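You operate a simulated robot arm through the tools that you are given. There is no shell and no other tool. Be economical: measure what you need, move in short steps, check, and stop when the job is done.

You are at the controls of a simulated two-armed robot. One attempt, no reset.

JOB
Open the right drawer of the grey bench, fetch the short white tube from the top of the cream bench and set it in the inside of the right drawer of the grey bench, then shut the drawer. Hold the blue tray on the top of the back bench steady with one hand and put the steel plug with red bands from the ledge of the cart in it with the other. Turn the orange marker on the header gauge to 0. Take the black lamp with a green dome and put it in the white box. Take the red padlock and leave it on the top of the low grey cabinet. Fetch the purple sponge and set it on the purple tray. The order is free.

Only the result counts: the job must be done as asked and must still hold three seconds after the hand-in. Knocking over, shifting, dropping, spilling or breaking anything else fails it.

ROBOT AND FRAMES
Two 7-joint arms with two-finger parallel grippers on one trunk, on a base that drives. Base frame: it is fixed to the floor where the robot stands at the start and does not move with it; the origin is under the middle of the robot, x ahead of it, y to its left, z up. Lengths are in m, angles in rad, forces in N, time in s.
The left shoulder is at the start at [-0.109, 0.119, 0.729], the right one opposite. With the tool pointing down near the work surface each hand reaches from about 0.1 to 0.52 m from the robot's upright axis, wherever it stands, measured 20 degrees to its own side. Places, roughly: black lamp with a green dome (3x3x3 cm) [4.5, 2.1, 0.9]; blue tray (39x26x8 cm) [8, 2.5, 0.9]; inside of the right drawer of the grey bench [0.5, 0.1, 0.7]; orange marker on the header gauge [5.1, 1.4, 1.1]; purple sponge (9x6x5 cm) [6.1, -3.5, 0.9]; purple tray (15x11x3 cm) [2.8, -2.5, 0.9]; red padlock (6x2x9 cm) [4.1, 2.4, 0.9]; right drawer of the grey bench [0.5, 0.1, 0.7]; short white tube (11x3x3 cm) [2.1, -2.1, 0.9]; steel plug with red bands (3x3x4 cm) [5.3, 0.8, 1]; top of the low grey cabinet [2.9, 0.6, 0.3]; white box (15x10x8 cm) [4.4, 2.3, 0.9]. Payload 3.43 kg a hand.
The TCP of each hand is the grasp point between the finger pads, 0.03 m short of the fingertips. In the tool frame z runs along the fingers and y along their closing line. The gripper opens to 0.094 m. The fingers are 0.028 m wide and 0.01 m thick; the gripper's body (0.05 by 0.096 m) begins 0.055 m behind the TCP.
Orientation is that of the tool frame in the base frame, as a unit quaternion [w, x, y, z]. With the fingers straight down and closing along the base's y, the tool's x points along the base's -x, its y along +y and its z along -z.

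CONTROLS
- The arms move only by the tool move_arm. It takes "left_commands", "right_commands" or both (then of equal length, played together; a hand with none holds still); each is a list that holds one entry, the list of rows, each a list of 7 numbers: the shift along the tool's x, y, z in units of 30 mm (1.0 is 30 mm), then the turn, a rotation vector about the tool's x, y, z in units of 8 degrees (1.0 is 8 degrees), then the finger opening in m, from 0 to 0.094. In form: [[[tx, ty, tz, ax, ay, az, jaw], ...]]. A call has 1 to 20 rows; each row shifts and turns the commanded pose from where the row before left it, along the tool's axes as they then stand. A call with a number of a shift or a turn outside -1 to 1 is refused whole. Each row takes 0.2 s and may step no farther than 0.05 m and 0.15 rad from the row before; otherwise, or with a gripper value out of range, the whole call is refused. Where a pose cannot be reached the arm comes as near as it can. A force on the tool above 40 N (or 10 N above the force at the start of the call, whichever is more), or a blocked arm, ends the call early, and 0.2 s more pass. The fingers move at their own pace (about 0.153 m/s each) and stop on an object; they squeeze with about 29 N. The grip force told is the motor's: it shows also when the fingers shut on nothing. Time passes only in rows, and 0.2 s behind the last, so rows that do not move let the fingers close. It gives the time, the measured TCP pose, the force on the tool (base axes), the opening and the grip force at its end, in the units of the frame above (readings bear some noise), with the torque about the TCP (base axes, N m) and any sound that the robot's microphone picked up.
- Cameras (640 x 400 px; columns grow to the right, rows downward): "scene" is now at [0.0285, -0.0079, 1.4169]; the picture's right is [-0.10, -1.00, 0.00], its down [-0.88, 0.08, -0.47] and it looks along [0.47, -0.05, -0.88] (base axes); focal length 258 px, centre (320, 200). "left" rides on the left gripper at [0.076, -0.014, -0.102] in its tool frame; the picture's right is [0.18, 0.98, 0.00], its down [-0.75, 0.14, -0.64] and it looks along [-0.63, 0.12, 0.77] (tool axes); focal length 243 px, centre (320, 200). "right" rides on the right gripper at [0.076, 0.014, -0.102] in its tool frame; the picture's right is [-0.18, 0.98, 0.00], its down [-0.75, -0.14, -0.64] and it looks along [-0.63, -0.12, 0.77] (tool axes); focal length 243 px, centre (320, 200). There is no depth. A picture from a camera that has moved, and an enlarged one, comes with that camera's place and axes in the base frame and with its lens.
- get_image(camera): a new picture of that camera. It takes no simulated time.
- slide_trunk(by): slides the trunk up (or, below 0, down) by that many m; the arms and the scene camera ride with it, the base frame stays. It gives what a move gives, with no picture.
- steer(legs): drives the robot by 1 to 6 legs, each [ahead, left, turn to the left] in m, m and rad, along the robot's own axes; the way and the turn of a leg run together, so that a leg with both is an arc; at most 1.5 m and 3.142 rad a leg. The arms and the cameras ride along, it lands a little off, and it stops where it bumps. It gives what a move gives.
- head_to(pan, tilt): turns the head with the scene camera to pan (to the left, within 2.496 rad either way) and tilt (down, from -0.506 to 1.204), counted from straight ahead of the robot. It gives what a move gives.
- inspect(camera, box): a new picture of the part [left, top, right, bottom] of that camera's present view, enlarged. It takes no simulated time.
- hand_in(): hands the job in; it is judged then, once.

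Work in short steps. Places have to be worked out from the pictures, the camera data and where the tool is seen: move nearer, look again, correct. Check each grasp and each placing, and mend what went wrong. You have 196 turns and 172 pictures in all, those below and enlarged ones among them. Open the grippers and draw the arms clear of the work before you hand the job in, unless the task says otherwise; then end with one line.

The tools are called after "Emit:" as name(argument=value, ...) on one line, values as JSON. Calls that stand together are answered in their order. move_arm: Moves the arms, as the interface text tells. Its arguments: {"type":"object","properties":{"left_commands":{"type":"array","items":{"type":"array","items":{"type":"array","items":{"type":"number"}}}},"right_commands":{"type":"array","items":{"type":"array","items":{"type":"array","items":{"type":"number"}}}}},"required":[]} The other tools are called the same way: slide_trunk (by) slides the trunk up or down; steer (legs) drives the base; head_to (pan, tilt) turns the head that bears the scene camera; get_image (camera) takes a picture; inspect (camera, box) takes an enlarged picture of a part of a camera's view; hand_in () hands the job in.

At the start:

```text
clock: 0.0
left_eef_pos: [0.364, 0.001, 1.0359]
left_tool_rot: [-0.001, -0.001, 1.0, 0.0]
left_ft_force: [-0.1, 0.3, -0.1]
left_torque: [0.0, -0.01, -0.04]
left_gripper_width: 0.0942
left_finger_force: 0.0
right_eef_pos: [0.2853, -0.3212, 0.9789]
right_tool_rot: [0.001, 0.0, 1.0, 0.0]
right_ft_force: [-0.2, 0.7, 0.1]
right_torque: [-0.02, 0.01, 0.03]
right_gripper_width: 0.0941
right_finger_force: 0.0
trunk travel left (down, up): [-0.15, 0.185]
robot x, y, heading: [-0.0004, 0.0005, 0.001]
head pan, tilt: [-0.096, 1.077]
```

scene: 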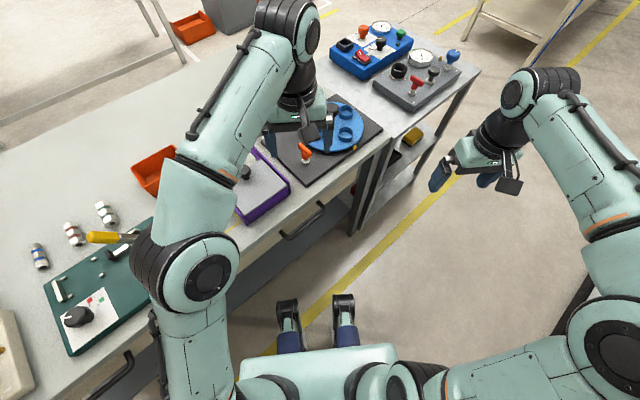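
right: 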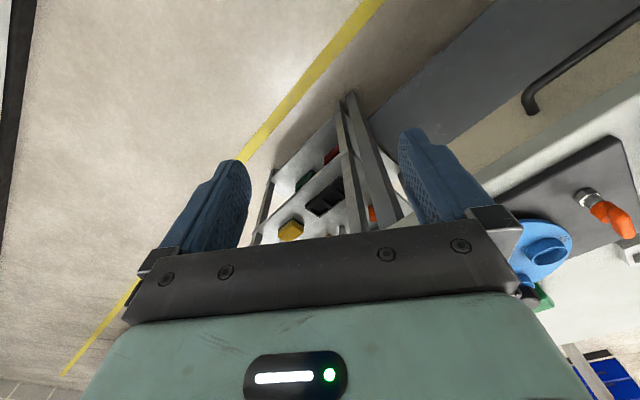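
left: 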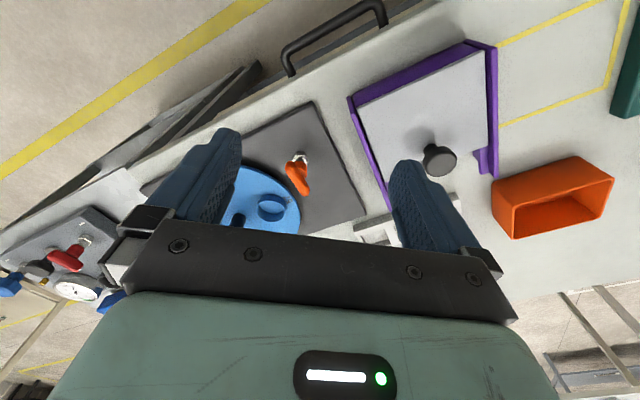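

I start by surveying: the grey bench is ahead-left with drawer handles on its front. I turn the head to look around.

Emit:
head_to(pan=0.0, tilt=0.5)

Emit:
get_image(camera="scene")

Emit:
head_to(pan=-0.9, tilt=0.4)

Emit:
get_image(camera="scene")

```text
clock: 1.0
left_eef_pos: [0.3639, 0.0017, 1.0369]
left_tool_rot: [0.001, 0.0, 1.0, 0.0]
left_ft_force: [0.4, -0.7, 1.0]
left_torque: [0.03, 0.01, 0.01]
left_gripper_width: 0.0941
left_finger_force: 0.1
right_eef_pos: [0.2843, -0.3205, 0.9794]
right_tool_rot: [0.0, 0.0, 1.0, 0.0]
right_ft_force: [0.5, 0.3, -0.8]
right_torque: [-0.02, 0.01, -0.01]
right_gripper_width: 0.0942
right_finger_force: 0.0
trunk travel left (down, up): [-0.15, 0.185]
robot x, y, heading: [-0.0032, 0.0008, 0.003]
head pan, tilt: [0.0, 0.499]
```

```text
168 pictures are left
camera scene: at [0.055, -0.0017, 1.4631], right [0.0, -1.0, 0.0], down [-0.48, 0.0, -0.88], along [0.88, 0.0, -0.48], focal length 258 px, centre (320, 200)
```

scene: 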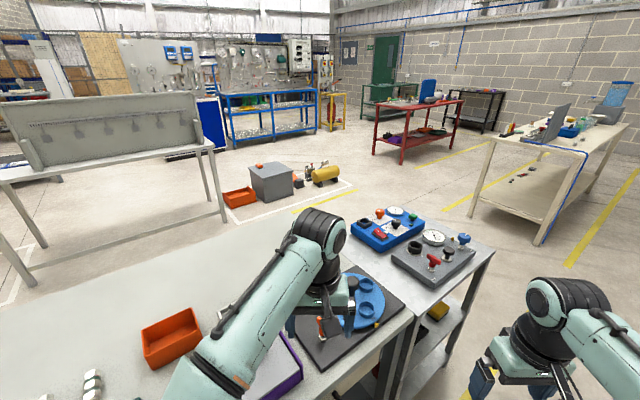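

```text
clock: 2.2
left_eef_pos: [0.3631, 0.0011, 1.0357]
left_tool_rot: [0.001, 0.0, 1.0, 0.0]
left_ft_force: [-0.9, -0.1, -0.3]
left_torque: [0.02, 0.03, -0.01]
left_gripper_width: 0.0941
left_finger_force: 0.0
right_eef_pos: [0.2859, -0.32, 0.9778]
right_tool_rot: [0.001, 0.0, 1.0, 0.0]
right_ft_force: [0.5, -0.2, -0.6]
right_torque: [-0.02, -0.01, 0.0]
right_gripper_width: 0.0939
right_finger_force: 0.0
trunk travel left (down, up): [-0.15, 0.185]
robot x, y, heading: [0.0013, 0.0007, 0.002]
head pan, tilt: [-0.901, 0.4]
```

```text
167 pictures are left
camera scene: at [0.0217, -0.0742, 1.4723], right [-0.78, -0.62, 0.0], down [-0.24, 0.3, -0.92], along [0.57, -0.72, -0.39], focal length 258 px, centre (320, 200)
```

scene: 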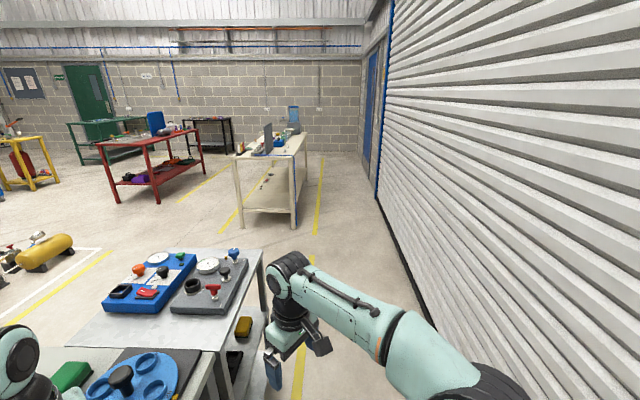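

The cream bench lies ahead right. Now the left side.

Emit:
head_to(pan=0.5, tilt=0.3)

Emit:
get_image(camera="scene")

Emit:
inspect(camera="scene", box=[320, 60, 640, 260])

Emit:
head_to(pan=0.3, tilt=1.1)

Emit:
get_image(camera="scene")

```text
clock: 3.7
left_eef_pos: [0.3629, 0.0021, 1.0369]
left_tool_rot: [-0.001, 0.0, 1.0, 0.0]
left_ft_force: [0.2, 0.0, 0.8]
left_torque: [0.02, -0.04, 0.03]
left_gripper_width: 0.0943
left_finger_force: 0.2
right_eef_pos: [0.2857, -0.3206, 0.9775]
right_tool_rot: [-0.001, 0.0, 1.0, 0.001]
right_ft_force: [0.4, -0.1, -0.3]
right_torque: [0.02, -0.01, -0.01]
right_gripper_width: 0.0944
right_finger_force: 0.0
trunk travel left (down, up): [-0.15, 0.185]
robot x, y, heading: [-0.002, 0.0008, 0.003]
head pan, tilt: [0.499, 0.3]
```

```text
166 pictures are left
camera scene: at [0.0461, 0.0429, 1.4815], right [0.48, -0.88, 0.0], down [-0.26, -0.14, -0.96], along [0.84, 0.46, -0.3], focal length 258 px, centre (320, 200)
```

scene: 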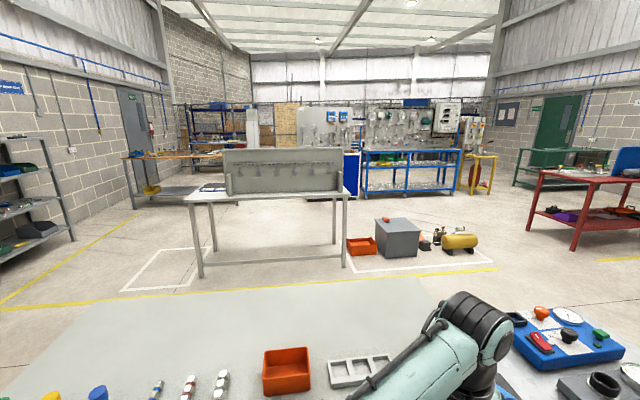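

```text
2.00 times, centred on (480, 160) of scene
camera zoom: at [0.0461, 0.0429, 1.4815], right [0.48, -0.88, 0.0], down [-0.26, -0.14, -0.96], along [0.84, 0.46, -0.3], focal length 515 px, centre (0, 280)
```

zoom: 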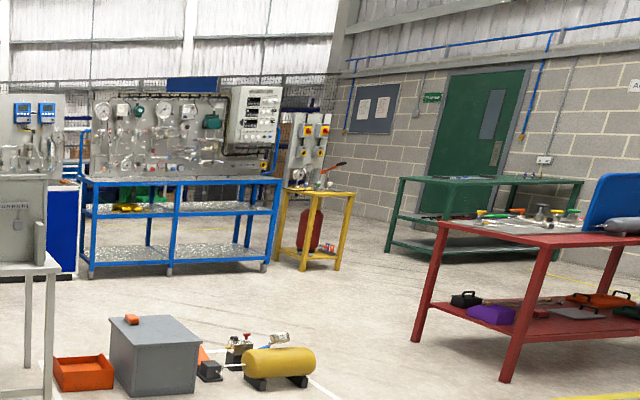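

```text
clock: 4.8
left_eef_pos: [0.3624, 0.0015, 1.0345]
left_tool_rot: [0.0, 0.0, 1.0, 0.0]
left_ft_force: [-0.2, -0.2, -0.3]
left_torque: [0.02, 0.0, -0.04]
left_gripper_width: 0.094
left_finger_force: 0.0
right_eef_pos: [0.2859, -0.3202, 0.9789]
right_tool_rot: [0.001, 0.0, 1.0, -0.001]
right_ft_force: [0.0, 0.4, 0.3]
right_torque: [0.04, -0.02, 0.0]
right_gripper_width: 0.0938
right_finger_force: 0.1
trunk travel left (down, up): [-0.15, 0.185]
robot x, y, heading: [0.0005, 0.0025, 0.003]
head pan, tilt: [0.3, 1.1]
```

```text
164 pictures are left
camera scene: at [0.0244, 0.017, 1.4155], right [0.3, -0.96, 0.0], down [-0.85, -0.26, -0.45], along [0.43, 0.13, -0.89], focal length 258 px, centre (320, 200)
```

scene: 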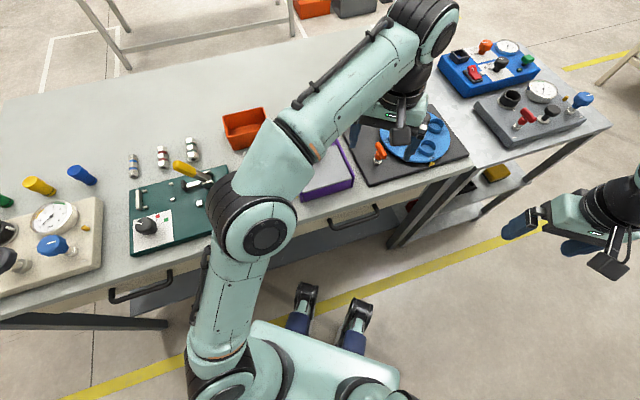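

The grey bench front runs along about (0.63,-0.77), and so does the room. I back off from it and drive towards the corridor on the south-west side of the cream bench to fetch the tube first, and open the drawer afterwards with it in hand.

Emit:
steer(legs=[[-0.3, -0.2, 0], [0, 0, -0.9], [1.1, 0, 0], [0.9, 0, 0]])

Emit:
head_to(pan=0.5, tilt=0.5)

Emit:
get_image(camera="scene")

```text
clock: 19.3
left_eef_pos: [1.128, -2.133, 1.0338]
left_tool_rot: [0.0, 0.453, 0.892, 0.001]
left_ft_force: [-0.4, 0.0, -0.7]
left_torque: [-0.02, 0.0, -0.03]
left_gripper_width: 0.0943
left_finger_force: 0.0
right_eef_pos: [0.8225, -2.2601, 0.9777]
right_tool_rot: [0.0, 0.453, 0.892, 0.0]
right_ft_force: [0.1, 0.1, 0.1]
right_torque: [0.0, 0.02, 0.0]
right_gripper_width: 0.0941
right_finger_force: 0.1
trunk travel left (down, up): [-0.15, 0.185]
robot x, y, heading: [0.9135, -1.8431, -0.937]
head pan, tilt: [0.3, 1.1]
```

```text
clock: 20.3
left_eef_pos: [1.1281, -2.1336, 1.0359]
left_tool_rot: [0.001, 0.452, 0.892, -0.001]
left_ft_force: [0.0, -0.4, -0.5]
left_torque: [-0.01, -0.03, 0.0]
left_gripper_width: 0.0942
left_finger_force: 0.0
right_eef_pos: [0.8233, -2.2605, 0.9791]
right_tool_rot: [0.0, 0.452, 0.892, 0.0]
right_ft_force: [0.4, 0.2, 0.1]
right_torque: [-0.03, 0.0, 0.03]
right_gripper_width: 0.0942
right_finger_force: 0.1
trunk travel left (down, up): [-0.15, 0.185]
robot x, y, heading: [0.9104, -1.8378, -0.935]
head pan, tilt: [0.499, 0.499]
```

```text
163 pictures are left
camera scene: at [0.974, -1.8518, 1.4631], right [-0.43, -0.9, 0.0], down [-0.43, 0.2, -0.88], along [0.79, -0.37, -0.48], focal length 258 px, centre (320, 200)
```

scene: 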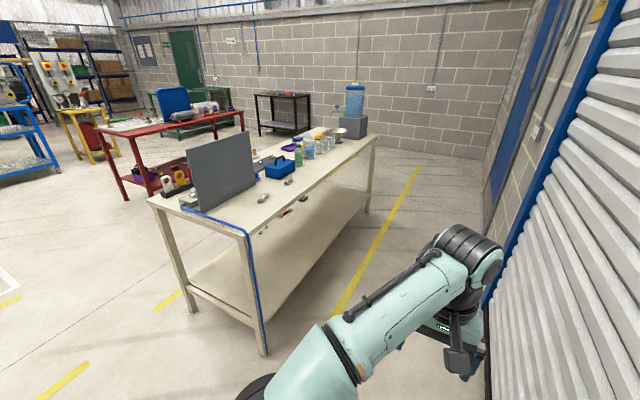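

Emit:
inspect(camera="scene", box=[220, 110, 380, 220])

```text
3.64 times, centred on (300, 165) of scene
camera zoom: at [0.974, -1.8518, 1.4631], right [-0.43, -0.9, 0.0], down [-0.43, 0.2, -0.88], along [0.79, -0.37, -0.48], focal length 937 px, centre (393, 327)
```

zoom: 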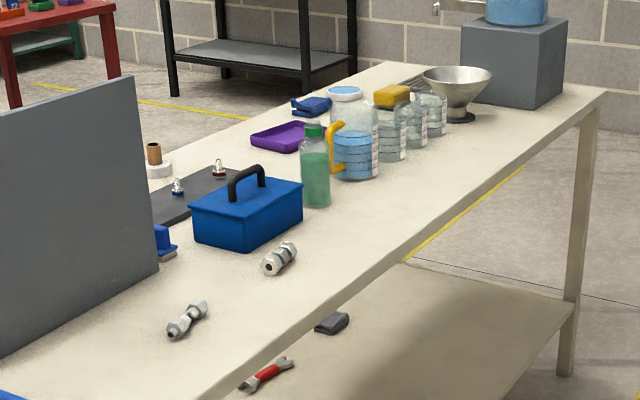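

Two small fittings lie near the edge; the nearer (about [2.07,-2.07]) matches the listed tube place. I drive alongside the bench, turn to face it and look closely.

Emit:
steer(legs=[[0.766, 0.1, 0], [0, 0, 1.563], [0.15, 0, 0]])

Emit:
head_to(pan=0.0, tilt=0.8)

Emit:
get_image(camera="scene")

```text
clock: 29.3
left_eef_pos: [1.8657, -2.0993, 1.0356]
left_tool_rot: [0.0, -0.309, 0.951, 0.0]
left_ft_force: [0.3, 0.7, -0.1]
left_torque: [-0.02, 0.02, 0.01]
left_gripper_width: 0.0943
left_finger_force: 0.0
right_eef_pos: [1.9923, -2.4072, 0.9784]
right_tool_rot: [0.001, -0.309, 0.951, 0.0]
right_ft_force: [-0.1, 0.1, 0.8]
right_torque: [-0.02, 0.05, 0.05]
right_gripper_width: 0.0943
right_finger_force: 0.1
trunk travel left (down, up): [-0.15, 0.185]
robot x, y, heading: [1.5724, -2.3167, 0.627]
head pan, tilt: [0.499, 0.499]
```

```text
clock: 30.2
left_eef_pos: [1.865, -2.1009, 1.036]
left_tool_rot: [0.0, -0.309, 0.951, -0.001]
left_ft_force: [0.9, -0.7, -0.2]
left_torque: [0.01, -0.04, -0.05]
left_gripper_width: 0.0942
left_finger_force: 0.0
right_eef_pos: [1.9922, -2.4064, 0.9787]
right_tool_rot: [0.0, -0.309, 0.951, 0.001]
right_ft_force: [0.7, 0.2, 0.3]
right_torque: [-0.01, -0.01, 0.01]
right_gripper_width: 0.0941
right_finger_force: 0.1
trunk travel left (down, up): [-0.15, 0.185]
robot x, y, heading: [1.5712, -2.3144, 0.631]
head pan, tilt: [0.0, 0.799]
```

```text
161 pictures are left
camera scene: at [1.6077, -2.2905, 1.4372], right [0.59, -0.81, 0.0], down [-0.58, -0.42, -0.7], along [0.56, 0.41, -0.72], focal length 258 px, centre (320, 200)
```

scene: 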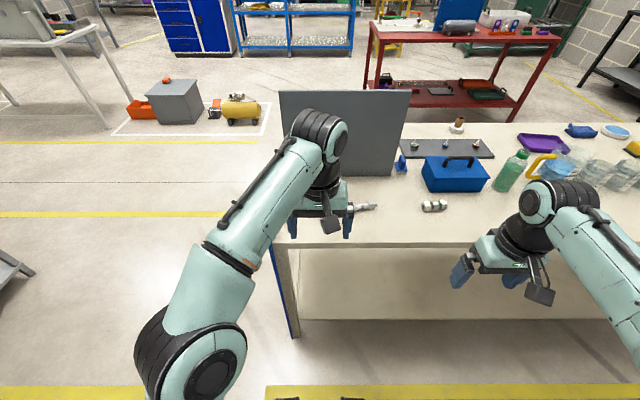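

Emit:
inspect(camera="scene", box=[330, 180, 470, 250])

Emit:
inspect(camera="scene", box=[380, 100, 640, 230])

```text
4.57 times, centred on (400, 215) of scene
camera zoom: at [1.6077, -2.2905, 1.4372], right [0.59, -0.81, 0.0], down [-0.58, -0.42, -0.7], along [0.56, 0.41, -0.72], focal length 1177 px, centre (-46, 131)
```

zoom: 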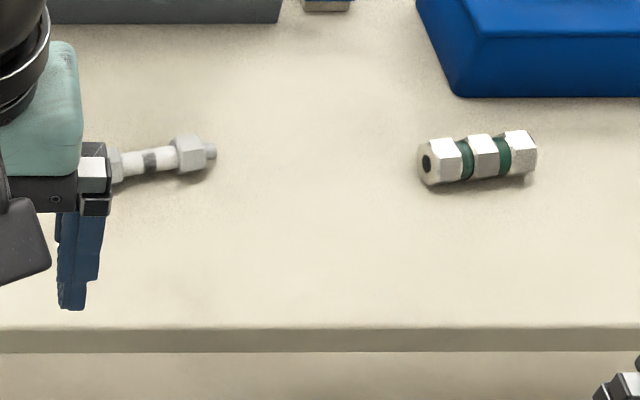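

```text
2.46 times, centred on (510, 165) of scene
camera zoom: at [1.6077, -2.2905, 1.4372], right [0.59, -0.81, 0.0], down [-0.58, -0.42, -0.7], along [0.56, 0.41, -0.72], focal length 634 px, centre (-148, 286)
```

zoom: 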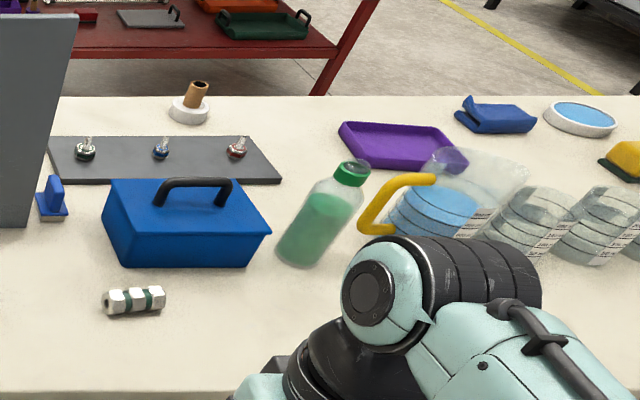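

The nearer one is the tube (white with hex ends, ~11 cm), axis about -0.71 rad, centre near [2.08,-2.09]. I drive 0.1 m closer, move the left arm aside and bring the right hand over it, turned so the fingers close across its axis.

Emit:
steer(legs=[[0.1, 0, 0]])

Emit:
move_arm(left_commands=[[[0, 1, 0, 0, 0, 0, 0.094], [0, 1, 0, 0, 0, 0, 0.094], [0, 1, 0, 0, 0, 0, 0.094], [0, 1, 0, 0, 0, 0, 0.094], [0, 1, 0, 0, 0, 0, 0.094], [0, 1, 0, 0, 0, 0, 0.094], [0, 1, 0, 0, 0, 0, 0.094], [0, 0, 0, 0, 0, 0, 0.094], [0, 0, 0, 0, 0, 0, 0.094], [0, 0, 0, 0, 0, 0, 0.094], [0, 0, 0, 0, 0, 0, 0.094], [0, 0, 0, 0, 0, 0, 0.094], [0, 0, 0, 0, 0, 0, 0.094], [0, 0, 0, 0, 0, 0, 0.094], [0, 0, 0, 0, 0, 0, 0.094], [0, 0, 0, 0, 0, 0, 0.094], [0, 0, 0, 0, 0, 0, 0.094]]], right_commands=[[[-0.72, 0.95, 0, 0, 0, 0, 0.094], [-0.72, 0.95, 0, 0, 0, 0, 0.094], [-0.72, 0.95, 0, 0, 0, 0, 0.094], [-0.72, 0.95, 0, 0, 0, 0, 0.094], [-0.72, 0.95, 0, 0, 0, 0, 0.094], [-0.72, 0.95, 0, 0, 0, 0, 0.094], [-0.72, 0.95, 0, 0, 0, 0, 0.094], [0, 0, 0, 0, 0, 0.96, 0.094], [0, 0, 0, 0, 0, 0.96, 0.094], [0, 0, 0, 0, 0, 0.96, 0.094], [0, 0, 0, 0, 0, 0.96, 0.094], [0, 0, 0, 0, 0, 0.96, 0.094], [0, 0, 0, 0, 0, 0.96, 0.094], [0, 0, 0, 0, 0, 0.96, 0.094], [0, 0, 0, 0, 0, 0.96, 0.094], [0, 0, 0, 0, 0, 0.96, 0.094], [0, 0, 0, 0, 0, 0.96, 0.094]]])

Emit:
get_image(camera="right")

Emit:
get_image(camera="scene")

```text
clock: 31.4
left_eef_pos: [1.9442, -2.0426, 1.0358]
left_tool_rot: [0.0, -0.31, 0.951, 0.0]
left_ft_force: [-0.3, 0.3, -0.3]
left_torque: [-0.01, 0.03, 0.0]
left_gripper_width: 0.0939
left_finger_force: 0.1
right_eef_pos: [2.0707, -2.3489, 0.9786]
right_tool_rot: [-0.001, -0.31, 0.951, 0.0]
right_ft_force: [-0.1, 0.2, 0.2]
right_torque: [0.0, 0.04, 0.0]
right_gripper_width: 0.094
right_finger_force: 0.0
trunk travel left (down, up): [-0.15, 0.185]
robot x, y, heading: [1.6472, -2.2565, 0.63]
head pan, tilt: [0.0, 0.799]
```

```text
clock: 35.0
left_eef_pos: [1.819, -1.8722, 1.0362]
left_tool_rot: [0.0, -0.31, 0.951, 0.0]
left_ft_force: [0.1, -0.1, 0.0]
left_torque: [0.02, -0.02, -0.03]
left_gripper_width: 0.0938
left_finger_force: 0.1
right_eef_pos: [2.0738, -2.0994, 0.9779]
right_tool_rot: [0.0, 0.349, 0.937, 0.0]
right_ft_force: [-0.3, -0.6, 0.4]
right_torque: [-0.01, 0.0, 0.01]
right_gripper_width: 0.0945
right_finger_force: 0.0
trunk travel left (down, up): [-0.15, 0.185]
robot x, y, heading: [1.6493, -2.2577, 0.633]
head pan, tilt: [0.0, 0.799]
```

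```text
158 pictures are left
camera right: at [2.0251, -2.038, 1.0813], right [0.78, 0.62, 0.0], down [0.48, -0.6, 0.64], along [0.4, -0.5, -0.77], focal length 243 px, centre (320, 200)
```

right: 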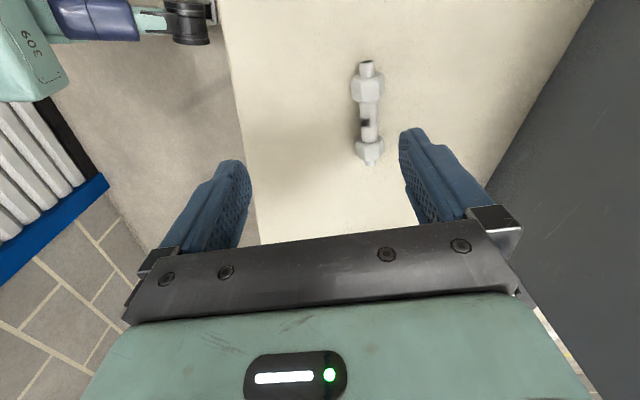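

```text
157 pictures are left
camera scene: at [1.686, -2.2336, 1.4372], right [0.59, -0.81, 0.0], down [-0.58, -0.42, -0.7], along [0.56, 0.41, -0.72], focal length 258 px, centre (320, 200)
```

scene: 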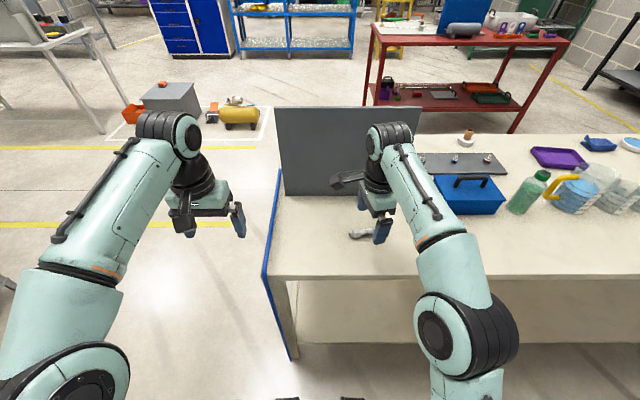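

Triangulating from both cameras puts the tube at about [2.116,-2.079,0.855]. I shift over it and go down to z≈0.90.

Emit:
move_arm(right_commands=[[[-0.31, 0.71, 0, 0, 0, 0, 0.094], [-0.31, 0.71, 0, 0, 0, 0, 0.094], [0, 0, 0.9, 0, 0, 0, 0.094], [0, 0, 0.9, 0, 0, 0, 0.094], [0, 0, 0.8, 0, 0, 0, 0.094]]])

Emit:
get_image(camera="right")

Emit:
inspect(camera="scene", box=[330, 180, 430, 260])

```text
clock: 36.2
left_eef_pos: [1.8198, -1.8718, 1.0373]
left_tool_rot: [0.0, -0.31, 0.951, 0.0]
left_ft_force: [0.1, 0.4, -0.1]
left_torque: [0.0, 0.0, -0.02]
left_gripper_width: 0.0941
left_finger_force: 0.1
right_eef_pos: [2.0937, -2.0865, 0.9001]
right_tool_rot: [0.0, 0.347, 0.938, 0.0]
right_ft_force: [0.2, -0.3, 0.8]
right_torque: [-0.01, 0.0, 0.01]
right_gripper_width: 0.0939
right_finger_force: 0.0
right hand out of reach, approached as far as the arm can: row 2
trunk travel left (down, up): [-0.15, 0.185]
robot x, y, heading: [1.6494, -2.2603, 0.63]
head pan, tilt: [0.0, 0.799]
```

```text
156 pictures are left
camera right: at [2.0455, -2.0263, 1.0033], right [0.78, 0.62, 0.0], down [0.48, -0.6, 0.64], along [0.4, -0.5, -0.77], focal length 243 px, centre (320, 200)
```

right: 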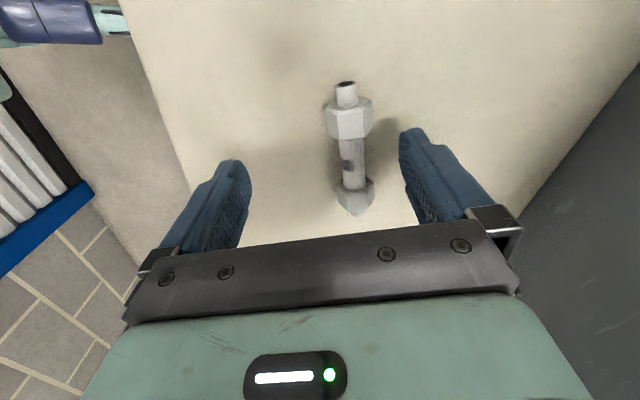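

```text
5.00 times, centred on (380, 220) of scene
camera zoom: at [1.6861, -2.2336, 1.4372], right [0.59, -0.81, 0.0], down [-0.58, -0.42, -0.7], along [0.56, 0.41, -0.72], focal length 1288 px, centre (20, 100)
```

zoom: 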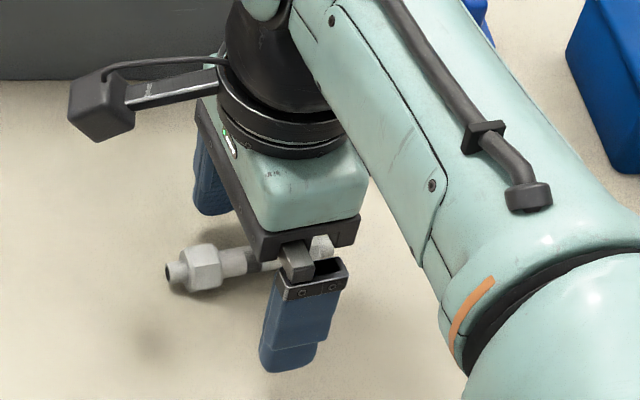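

The tube is at about [2.112,-2.077]; the arm is at its reach limit, so I drive 4 cm ahead and correct.

Emit:
steer(legs=[[0.04, 0, 0]])

Emit:
move_arm(right_commands=[[[0, -0.6, 0, 0, 0, 0, 0.094], [0, 0, 0, 0, 0, 0, 0.094]]])

Emit:
get_image(camera="right")

```text
clock: 37.0
left_eef_pos: [1.8522, -1.8486, 1.037]
left_tool_rot: [0.0, -0.309, 0.951, 0.0]
left_ft_force: [0.4, 0.0, -0.1]
left_torque: [-0.04, 0.04, 0.0]
left_gripper_width: 0.0941
left_finger_force: 0.0
right_eef_pos: [2.1267, -2.063, 0.8994]
right_tool_rot: [0.0, 0.348, 0.937, 0.0]
right_ft_force: [-0.4, -0.6, -0.6]
right_torque: [-0.03, -0.02, -0.02]
right_gripper_width: 0.0941
right_finger_force: 0.0
trunk travel left (down, up): [-0.15, 0.185]
robot x, y, heading: [1.6811, -2.2367, 0.632]
head pan, tilt: [0.0, 0.799]
```

```text
clock: 37.6
left_eef_pos: [1.8519, -1.8495, 1.0363]
left_tool_rot: [-0.001, -0.309, 0.951, 0.0]
left_ft_force: [-0.2, -0.1, 0.2]
left_torque: [-0.02, 0.01, 0.02]
left_gripper_width: 0.0941
left_finger_force: 0.2
right_eef_pos: [2.1126, -2.0763, 0.9003]
right_tool_rot: [0.0, 0.348, 0.937, 0.0]
right_ft_force: [0.3, 0.6, 0.3]
right_torque: [-0.02, -0.03, -0.02]
right_gripper_width: 0.0943
right_finger_force: 0.0
trunk travel left (down, up): [-0.15, 0.185]
robot x, y, heading: [1.6834, -2.2386, 0.632]
head pan, tilt: [0.0, 0.799]
```

```text
154 pictures are left
camera right: at [2.0647, -2.0157, 1.0028], right [0.78, 0.62, 0.0], down [0.48, -0.6, 0.64], along [0.4, -0.5, -0.77], focal length 243 px, centre (320, 200)
```

right: 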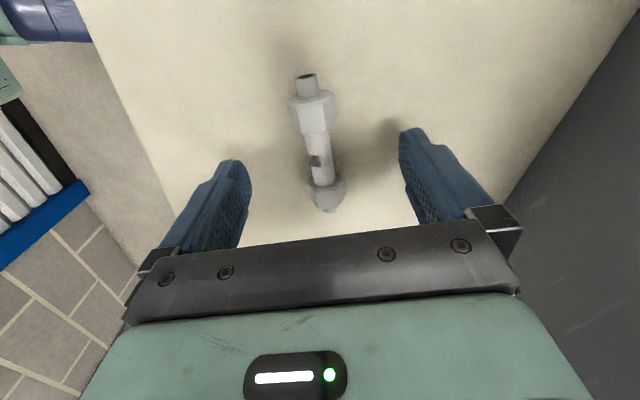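

Tube is centred between the fingers. Descend 25 mm and close.

Emit:
move_arm(right_commands=[[[0, 0, 0.5, 0, 0, 0, 0.094], [0, 0, 0.35, 0, 0, 0, 0.094], [0, 0, 0, 0, 0, 0, 0.0], [0, 0, 0, 0, 0, 0, 0.0], [0, 0, 0, 0, 0, 0, 0.0], [0, 0, 0, 0, 0, 0, 0.0]]])

Emit:
get_image(camera="right")

```text
clock: 38.6
left_eef_pos: [1.8505, -1.8504, 1.0368]
left_tool_rot: [0.0, -0.309, 0.951, 0.0]
left_ft_force: [1.4, -0.5, -0.6]
left_torque: [0.01, -0.02, 0.03]
left_gripper_width: 0.0939
left_finger_force: 0.0
right_eef_pos: [2.1128, -2.0775, 0.8799]
right_tool_rot: [0.002, 0.349, 0.937, 0.005]
right_ft_force: [-5.2, -3.9, 11.1]
right_torque: [-0.34, 0.16, -0.11]
right_gripper_width: 0.0113
right_finger_force: 29.0
trunk travel left (down, up): [-0.15, 0.185]
robot x, y, heading: [1.6819, -2.2382, 0.63]
head pan, tilt: [0.0, 0.799]
stopped in row 4 (right hand): the force on the tool passed its limit at 45 N (the readings are from after the stop); the commanded pose is now the measured one
```

```text
153 pictures are left
camera right: at [2.0637, -2.0178, 0.9833], right [0.78, 0.62, 0.01], down [0.47, -0.61, 0.64], along [0.4, -0.49, -0.77], focal length 243 px, centre (320, 200)
```

right: 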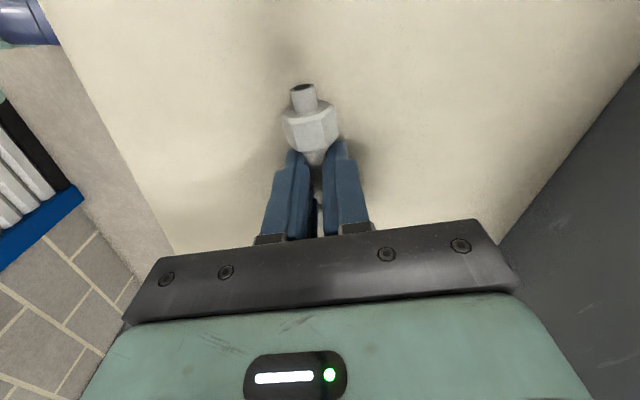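

Gripped at 11 mm opening between the nuts. Lift and check.

Emit:
move_arm(right_commands=[[[0, 0, -0.5, 0, 0, 0, 0.0], [0, 0, -1, 0, 0, 0, 0.0], [0, 0, -1, 0, 0, 0, 0.0], [0, 0, -1, 0, 0, 0, 0.0], [0, 0, -1, 0, 0, 0, 0.0], [0, 0, -1, 0, 0, 0, 0.0]]])

Emit:
get_image(camera="right")

```text
clock: 40.0
left_eef_pos: [1.8521, -1.8501, 1.0368]
left_tool_rot: [-0.001, -0.309, 0.951, -0.001]
left_ft_force: [0.2, 0.2, 0.5]
left_torque: [0.0, 0.02, 0.01]
left_gripper_width: 0.0939
left_finger_force: 0.1
right_eef_pos: [2.1123, -2.0797, 1.0137]
right_tool_rot: [0.001, 0.348, 0.937, 0.004]
right_ft_force: [0.3, 0.2, -0.1]
right_torque: [-0.03, 0.0, 0.0]
right_gripper_width: 0.0108
right_finger_force: 29.5
right hand out of reach, approached as far as the arm can: row 6
trunk travel left (down, up): [-0.15, 0.185]
robot x, y, heading: [1.6784, -2.2311, 0.63]
head pan, tilt: [0.0, 0.799]
```

```text
152 pictures are left
camera right: at [2.0631, -2.0185, 1.1163], right [0.78, 0.62, 0.01], down [0.48, -0.6, 0.64], along [0.4, -0.5, -0.77], focal length 243 px, centre (320, 200)
```

right: 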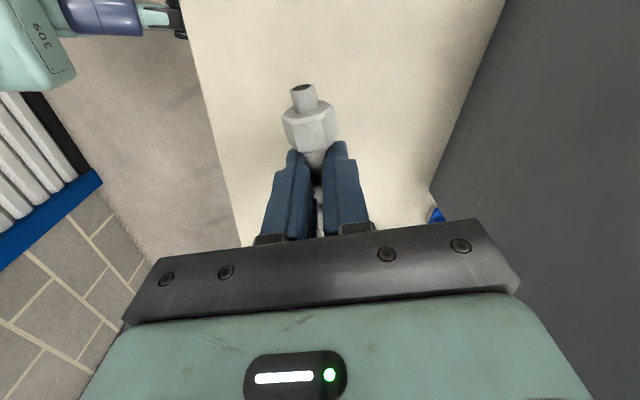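

Tube held. I retract the right arm, back off, and slide sideways back to the grey bench keeping the heading (which faces its front).

Emit:
move_arm(right_commands=[[[0.227, -0.97, 0, 0, 0, 0, 0], [0.227, -0.97, 0, 0, 0, 0, 0], [0.227, -0.97, 0, 0, 0, 0, 0], [0.227, -0.97, 0, 0, 0, 0, 0], [0.227, -0.97, 0, 0, 0, 0, 0]]])

Emit:
steer(legs=[[-0.28, 0, 0], [0, 1.25, 0], [0, 1.15, 0]])

Emit:
head_to(pan=0.2, tilt=1.0)

Emit:
get_image(camera="scene")

```text
clock: 41.2
left_eef_pos: [1.8528, -1.849, 1.0369]
left_tool_rot: [0.0, -0.31, 0.951, 0.0]
left_ft_force: [-0.4, 0.1, -0.2]
left_torque: [0.0, 0.0, 0.03]
left_gripper_width: 0.094
left_finger_force: 0.0
right_eef_pos: [1.9921, -2.1672, 1.0123]
right_tool_rot: [0.001, 0.349, 0.937, 0.005]
right_ft_force: [0.2, -0.2, -1.7]
right_torque: [0.02, 0.04, 0.0]
right_gripper_width: 0.0107
right_finger_force: 28.6
trunk travel left (down, up): [-0.15, 0.185]
robot x, y, heading: [1.6823, -2.2351, 0.628]
head pan, tilt: [0.0, 0.799]
```

```text
clock: 64.2
left_eef_pos: [0.1911, -0.0477, 1.0366]
left_tool_rot: [0.0, -0.314, 0.949, 0.0]
left_ft_force: [0.1, -0.2, 0.3]
left_torque: [-0.01, 0.01, 0.01]
left_gripper_width: 0.094
left_finger_force: 0.0
right_eef_pos: [0.3368, -0.363, 1.0119]
right_tool_rot: [0.001, 0.343, 0.939, 0.004]
right_ft_force: [0.0, 0.0, -1.4]
right_torque: [0.05, 0.0, 0.03]
right_gripper_width: 0.0109
right_finger_force: 29.2
trunk travel left (down, up): [-0.15, 0.185]
robot x, y, heading: [0.0261, -0.4387, 0.645]
head pan, tilt: [0.0, 0.799]
```

```text
clock: 64.9
left_eef_pos: [0.191, -0.0472, 1.037]
left_tool_rot: [0.0, -0.315, 0.949, 0.0]
left_ft_force: [0.3, -0.2, 0.3]
left_torque: [0.01, 0.02, 0.05]
left_gripper_width: 0.0941
left_finger_force: 0.1
right_eef_pos: [0.3366, -0.362, 1.0125]
right_tool_rot: [0.0, 0.342, 0.94, 0.004]
right_ft_force: [-0.2, -0.1, -1.3]
right_torque: [0.01, 0.01, 0.01]
right_gripper_width: 0.011
right_finger_force: 29.4
trunk travel left (down, up): [-0.15, 0.185]
robot x, y, heading: [0.0265, -0.4334, 0.637]
head pan, tilt: [0.201, 1.0]
```

```text
151 pictures are left
camera scene: at [0.0428, -0.4063, 1.4221], right [0.75, -0.67, 0.0], down [-0.56, -0.63, -0.54], along [0.36, 0.4, -0.84], focal length 258 px, centre (320, 200)
```

scene: 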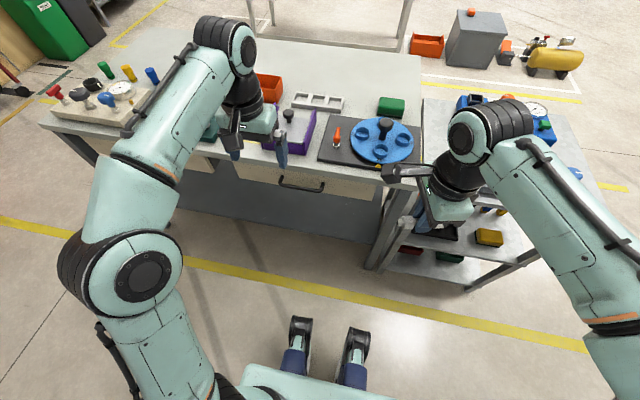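

Emit:
inspect(camera="scene", box=[190, 120, 430, 270])

Emit:
get_image(camera="left")

```text
2.67 times, centred on (310, 195) of scene
camera zoom: at [0.0428, -0.4063, 1.4221], right [0.75, -0.67, 0.0], down [-0.56, -0.63, -0.54], along [0.36, 0.4, -0.84], focal length 687 px, centre (347, 213)
```

zoom: 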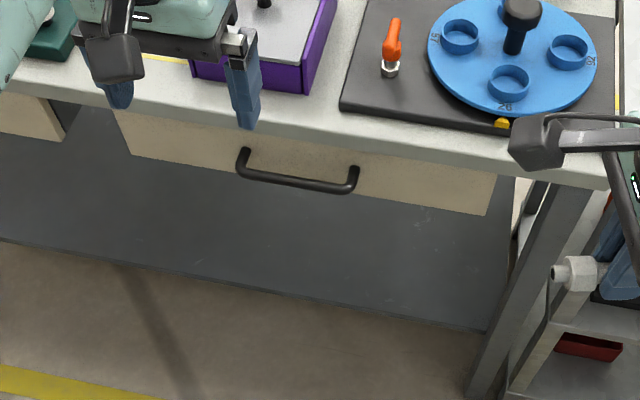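

```text
149 pictures are left
camera left: at [0.139, -0.1039, 1.1383], right [-0.74, 0.68, 0.0], down [0.52, 0.56, 0.64], along [0.44, 0.47, -0.77], focal length 243 px, centre (320, 200)
```

left: 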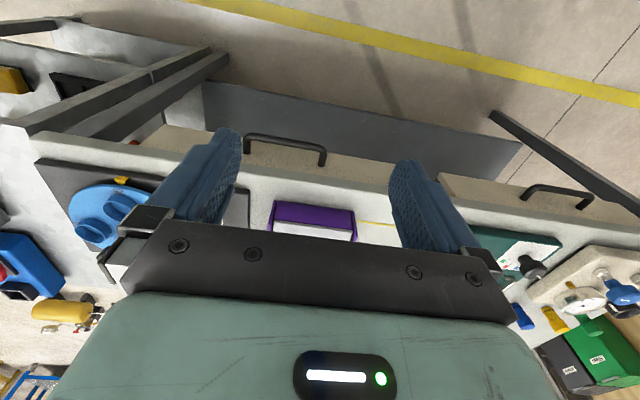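

Triangulated the handle bar centre at [0.333, 0.010, 0.709], bar along (0.6,-0.8), 3.5 cm off the face. I drive 6 cm ahead and turn the left hand a quarter turn, then tilt 45° to point forward-down so its fingers can straddle the bar.

Emit:
steer(legs=[[0.06, 0, 0]])

Emit:
move_arm(left_commands=[[[0, 0, 0, 0, 0, -0.94, 0.06], [0, 0, 0, 0, 0, -0.94, 0.06], [0, 0, 0, 0, 0, -0.94, 0.06], [0, 0, 0, 0, 0, -0.94, 0.06], [0, 0, 0, 0, 0, -0.94, 0.06], [0, 0, 0, 0, 0, -0.94, 0.06], [0, 0, 0, 0, 0, -0.94, 0.06], [0, 0, 0, 0, 0, -0.94, 0.06], [0, 0, 0, 0, 0, -0.94, 0.06], [0, 0, 0, 0, 0, -0.94, 0.06], [0, 0, 0, 0, 0, -0.94, 0.06], [0, 0, 0, 0, 0, -0.94, 0.06], [0, 0, 0, 0.94, 0, 0, 0.06], [0, 0, 0, 0.94, 0, 0, 0.06], [0, 0, 0, 0.94, 0, 0, 0.06], [0, 0, 0, 0.94, 0, 0, 0.06], [0, 0, 0, 0.94, 0, 0, 0.06], [0, 0, 0, 0.94, 0, 0, 0.06]]])

Emit:
get_image(camera="scene")

```text
clock: 65.9
left_eef_pos: [0.2392, -0.0114, 1.0363]
left_tool_rot: [-0.001, -0.316, 0.949, 0.0]
left_ft_force: [-0.8, -0.3, 0.1]
left_torque: [-0.02, 0.02, -0.01]
left_gripper_width: 0.0939
left_finger_force: 0.1
right_eef_pos: [0.384, -0.327, 1.012]
right_tool_rot: [0.001, 0.343, 0.939, 0.004]
right_ft_force: [-0.6, -0.1, -1.3]
right_torque: [0.0, 0.03, -0.01]
right_gripper_width: 0.0106
right_finger_force: 29.2
trunk travel left (down, up): [-0.15, 0.185]
robot x, y, heading: [0.0742, -0.4024, 0.645]
head pan, tilt: [0.201, 1.0]
```

```text
clock: 69.7
left_eef_pos: [0.2369, -0.0129, 1.0364]
left_tool_rot: [-0.345, 0.826, -0.412, 0.172]
left_ft_force: [0.2, 0.2, 0.1]
left_torque: [0.01, -0.02, -0.01]
left_gripper_width: 0.0599
left_finger_force: 0.2
right_eef_pos: [0.3828, -0.3277, 1.0133]
right_tool_rot: [0.001, 0.343, 0.939, 0.005]
right_ft_force: [-0.2, 0.7, -1.3]
right_torque: [0.0, -0.01, 0.01]
right_gripper_width: 0.011
right_finger_force: 28.6
trunk travel left (down, up): [-0.15, 0.185]
robot x, y, heading: [0.0706, -0.3987, 0.641]
head pan, tilt: [0.201, 1.0]
```

```text
148 pictures are left
camera scene: at [0.0894, -0.3713, 1.422], right [0.75, -0.67, 0.0], down [-0.56, -0.63, -0.54], along [0.36, 0.4, -0.84], focal length 258 px, centre (320, 200)
```

scene: 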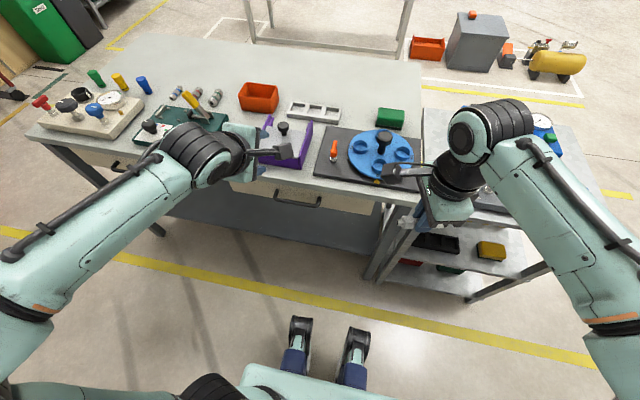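

Orientation is right. I move down to the pre-grasp point 8 cm short of the bar along the tool's axis.

Emit:
move_arm(left_commands=[[[0.161, 0.69, 0.895, 0, 0, 0, 0.06], [0.161, 0.69, 0.895, 0, 0, 0, 0.06], [0.161, 0.69, 0.895, 0, 0, 0, 0.06], [0.161, 0.69, 0.895, 0, 0, 0, 0.06], [0.161, 0.69, 0.895, 0, 0, 0, 0.06], [0.161, 0.69, 0.895, 0, 0, 0, 0.06], [0.161, 0.69, 0.895, 0, 0, 0, 0.06], [0.161, 0.69, 0.895, 0, 0, 0, 0.06], [0, 0, 0, 0, 0, 0, 0.06]]])

Emit:
get_image(camera="left")

Emit:
inspect(camera="scene", box=[190, 120, 430, 270])

```text
clock: 71.7
left_eef_pos: [0.2723, -0.0162, 0.8568]
left_tool_rot: [-0.341, 0.827, -0.413, 0.17]
left_ft_force: [-0.3, -1.0, 0.3]
left_torque: [0.02, 0.03, -0.02]
left_gripper_width: 0.0599
left_finger_force: 0.0
left hand out of reach, approached as far as the arm can: row 6, 7, 8
right_eef_pos: [0.3833, -0.3272, 1.0122]
right_tool_rot: [0.001, 0.343, 0.939, 0.004]
right_ft_force: [0.2, 0.9, -1.0]
right_torque: [0.01, -0.01, 0.0]
right_gripper_width: 0.0111
right_finger_force: 28.5
trunk travel left (down, up): [-0.15, 0.185]
robot x, y, heading: [0.0682, -0.4017, 0.641]
head pan, tilt: [0.201, 1.0]
```

```text
147 pictures are left
camera left: at [0.2697, -0.1139, 0.9385], right [-0.45, -0.57, -0.69], down [-0.89, 0.27, 0.36], along [-0.01, 0.78, -0.63], focal length 243 px, centre (320, 200)
```

left: 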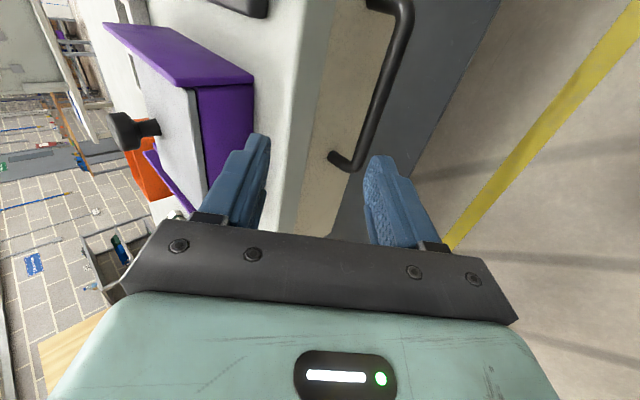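

```text
2.67 times, centred on (310, 195) of scene
camera zoom: at [0.0898, -0.371, 1.422], right [0.75, -0.67, 0.0], down [-0.56, -0.63, -0.54], along [0.36, 0.4, -0.84], focal length 687 px, centre (347, 213)
```

zoom: 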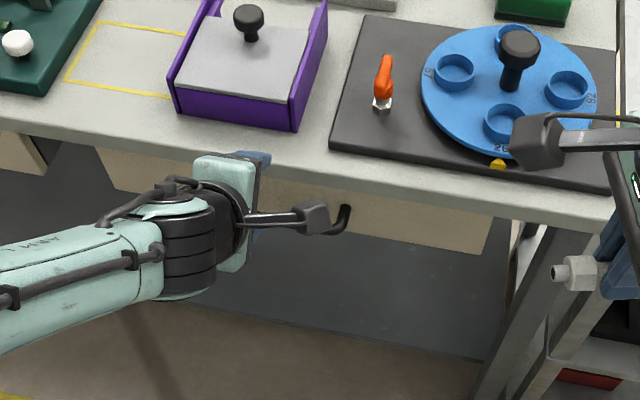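

The arm is out of reach downward, so I lower the trunk 9 cm, which brings the hand to the pre-grasp point.

Emit:
slide_trunk(by=-0.09)

Emit:
get_image(camera="left")

```text
clock: 72.9
left_eef_pos: [0.2721, -0.0169, 0.7666]
left_tool_rot: [-0.344, 0.826, -0.412, 0.172]
left_ft_force: [0.3, 0.0, 0.3]
left_torque: [0.03, 0.0, 0.0]
left_gripper_width: 0.06
left_finger_force: 0.0
right_eef_pos: [0.383, -0.3271, 0.9222]
right_tool_rot: [0.001, 0.343, 0.939, 0.004]
right_ft_force: [0.6, -0.8, -1.5]
right_torque: [0.04, 0.0, 0.01]
right_gripper_width: 0.0108
right_finger_force: 29.0
trunk travel left (down, up): [-0.06, 0.275]
robot x, y, heading: [0.0753, -0.3965, 0.641]
head pan, tilt: [0.201, 1.0]
```

```text
145 pictures are left
camera left: at [0.2686, -0.1152, 0.8483], right [-0.44, -0.56, -0.7], down [-0.9, 0.27, 0.35], along [-0.01, 0.78, -0.62], focal length 243 px, centre (320, 200)
```

left: 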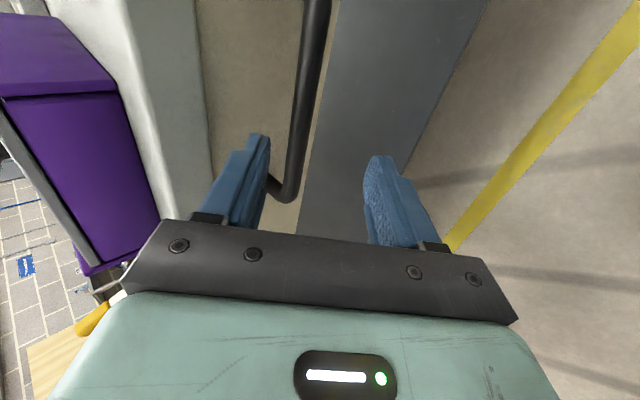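

Now I advance along the tool towards the bar, first half-way.

Emit:
move_arm(left_commands=[[[0.25, -0.09, 0.5, 0, 0, 0, 0.06], [0.25, -0.09, 0.5, 0, 0, 0, 0.06], [0, 0, 0.4, 0, 0, 0, 0.06], [0, 0, 0, 0, 0, 0, 0.06]]])

Emit:
get_image(camera="left")

```text
clock: 73.7
left_eef_pos: [0.2442, 0.0524, 0.7213]
left_tool_rot: [-0.348, 0.867, -0.342, 0.099]
left_ft_force: [-17.8, -1.9, 11.8]
left_torque: [0.14, -0.73, 0.15]
left_gripper_width: 0.0578
left_finger_force: 0.1
left hand out of reach, approached as far as the arm can: row 1
right_eef_pos: [0.3826, -0.3279, 0.9222]
right_tool_rot: [0.001, 0.341, 0.94, 0.004]
right_ft_force: [0.0, -0.8, -1.1]
right_torque: [0.01, 0.03, 0.0]
right_gripper_width: 0.0111
right_finger_force: 29.3
trunk travel left (down, up): [-0.06, 0.275]
robot x, y, heading: [0.0698, -0.3979, 0.643]
head pan, tilt: [0.201, 1.0]
stopped in row 3 (left hand): the force on the tool passed its limit at 122 N (the readings are from after the stop); the commanded pose is now the measured one
```

```text
144 pictures are left
camera left: at [0.2687, -0.0449, 0.8004], right [-0.38, -0.64, -0.67], down [-0.9, 0.08, 0.43], along [-0.22, 0.77, -0.6], focal length 243 px, centre (320, 200)
```

left: 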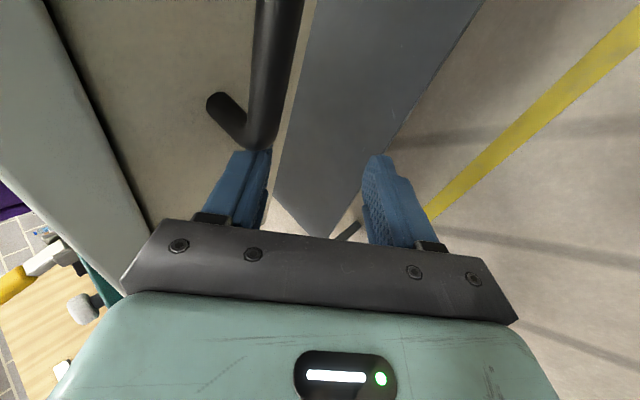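

The hand slid to the left because the pose was near the arm's limit, and touched the handle. I retract, raise the trunk again, and will use a milder tilt with the inner finger hooked behind the bar.

Emit:
move_arm(left_commands=[[[0, 0, -1, 0, 0, 0, 0.06], [0, 0, -1, 0, 0, 0, 0.06], [0, 0, -1, 0, 0, 0, 0.06]]])

Emit:
slide_trunk(by=0.13)

Emit:
get_image(camera="scene")

```text
clock: 74.5
left_eef_pos: [0.2122, 0.0033, 0.7865]
left_tool_rot: [-0.347, 0.866, -0.345, 0.102]
left_ft_force: [0.8, 0.4, -0.5]
left_torque: [-0.02, -0.03, 0.02]
left_gripper_width: 0.0602
left_finger_force: 0.0
right_eef_pos: [0.3826, -0.327, 0.9224]
right_tool_rot: [0.001, 0.342, 0.94, 0.004]
right_ft_force: [0.6, 0.4, -1.6]
right_torque: [-0.01, 0.02, 0.0]
right_gripper_width: 0.0107
right_finger_force: 28.9
trunk travel left (down, up): [-0.06, 0.275]
robot x, y, heading: [0.0702, -0.3994, 0.64]
head pan, tilt: [0.201, 1.0]
```

```text
clock: 76.1
left_eef_pos: [0.2112, 0.0032, 0.9172]
left_tool_rot: [-0.346, 0.867, -0.344, 0.102]
left_ft_force: [-0.3, -0.9, 0.8]
left_torque: [0.02, 0.0, -0.01]
left_gripper_width: 0.0602
left_finger_force: 0.1
right_eef_pos: [0.3814, -0.3274, 1.0519]
right_tool_rot: [0.001, 0.342, 0.94, 0.003]
right_ft_force: [0.8, -0.3, -0.6]
right_torque: [-0.01, 0.01, 0.0]
right_gripper_width: 0.0108
right_finger_force: 28.6
trunk travel left (down, up): [-0.19, 0.145]
robot x, y, heading: [0.0733, -0.3995, 0.642]
head pan, tilt: [0.201, 1.0]
```

```text
143 pictures are left
camera scene: at [0.0851, -0.374, 1.4612], right [0.75, -0.66, 0.0], down [-0.56, -0.63, -0.54], along [0.36, 0.4, -0.84], focal length 258 px, centre (320, 200)
```

scene: 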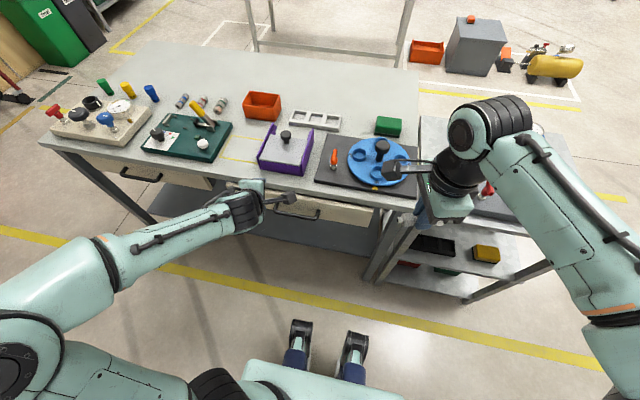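

Nothing on the bench has shifted. I re-orient the left hand to a 20° forward tilt with fingers wide open and hover in front of the handle.

Emit:
move_arm(left_commands=[[[0, 0, 0, -0.6825, 0.289, 0.25, 0.094], [0, 0, 0, -0.6825, 0.289, 0.25, 0.094], [0, 0, 0, -0.6825, 0.289, 0.25, 0.094], [0, 0, 0, -0.6825, 0.289, 0.25, 0.094], [0.56, 0.1, 0.73, 0, 0, 0, 0.094], [0.56, 0.1, 0.73, 0, 0, 0, 0.094], [0.56, 0.1, 0.73, 0, 0, 0, 0.094], [0.56, 0.1, 0.73, 0, 0, 0, 0.094], [0, 0, 0, 0, 0, 0, 0.094]]])

Emit:
get_image(camera="left")

Emit:
get_image(camera="scene")

```text
clock: 78.1
left_eef_pos: [0.2644, -0.0403, 0.8321]
left_tool_rot: [-0.154, 0.879, -0.444, 0.081]
left_ft_force: [-0.6, -0.2, 0.0]
left_torque: [0.0, 0.03, 0.01]
left_gripper_width: 0.0943
left_finger_force: 0.1
right_eef_pos: [0.3819, -0.3259, 1.0524]
right_tool_rot: [0.001, 0.342, 0.94, 0.006]
right_ft_force: [0.1, 0.3, -1.0]
right_torque: [0.04, 0.03, 0.02]
right_gripper_width: 0.0109
right_finger_force: 29.6
trunk travel left (down, up): [-0.19, 0.145]
robot x, y, heading: [0.0743, -0.4011, 0.645]
head pan, tilt: [0.201, 1.0]
```

```text
142 pictures are left
camera left: at [0.2937, -0.1126, 0.9332], right [-0.63, -0.7, -0.33], down [-0.73, 0.4, 0.55], along [-0.25, 0.59, -0.76], focal length 243 px, centre (320, 200)
```

left: 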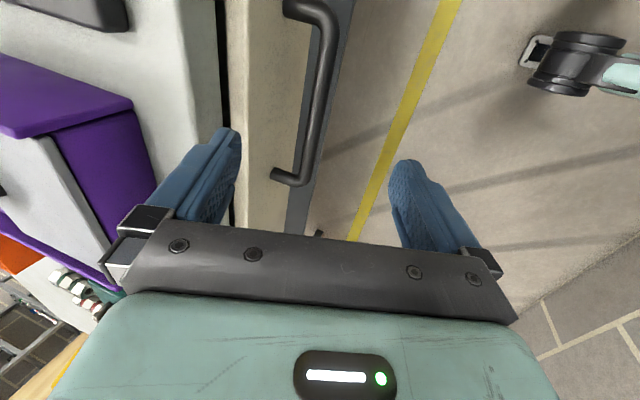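

```text
141 pictures are left
camera scene: at [0.085, -0.3738, 1.4613], right [0.75, -0.66, 0.0], down [-0.56, -0.63, -0.54], along [0.36, 0.4, -0.84], focal length 258 px, centre (320, 200)
```

scene: 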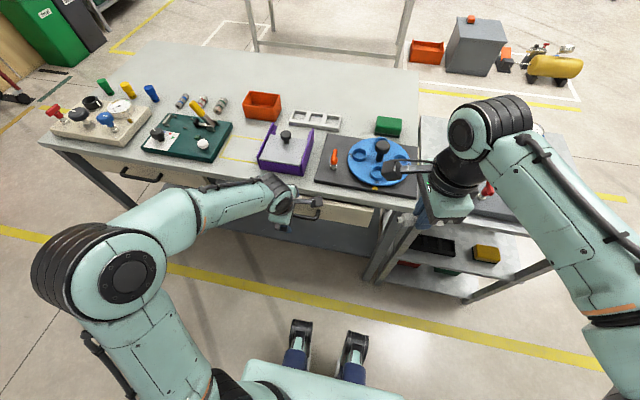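

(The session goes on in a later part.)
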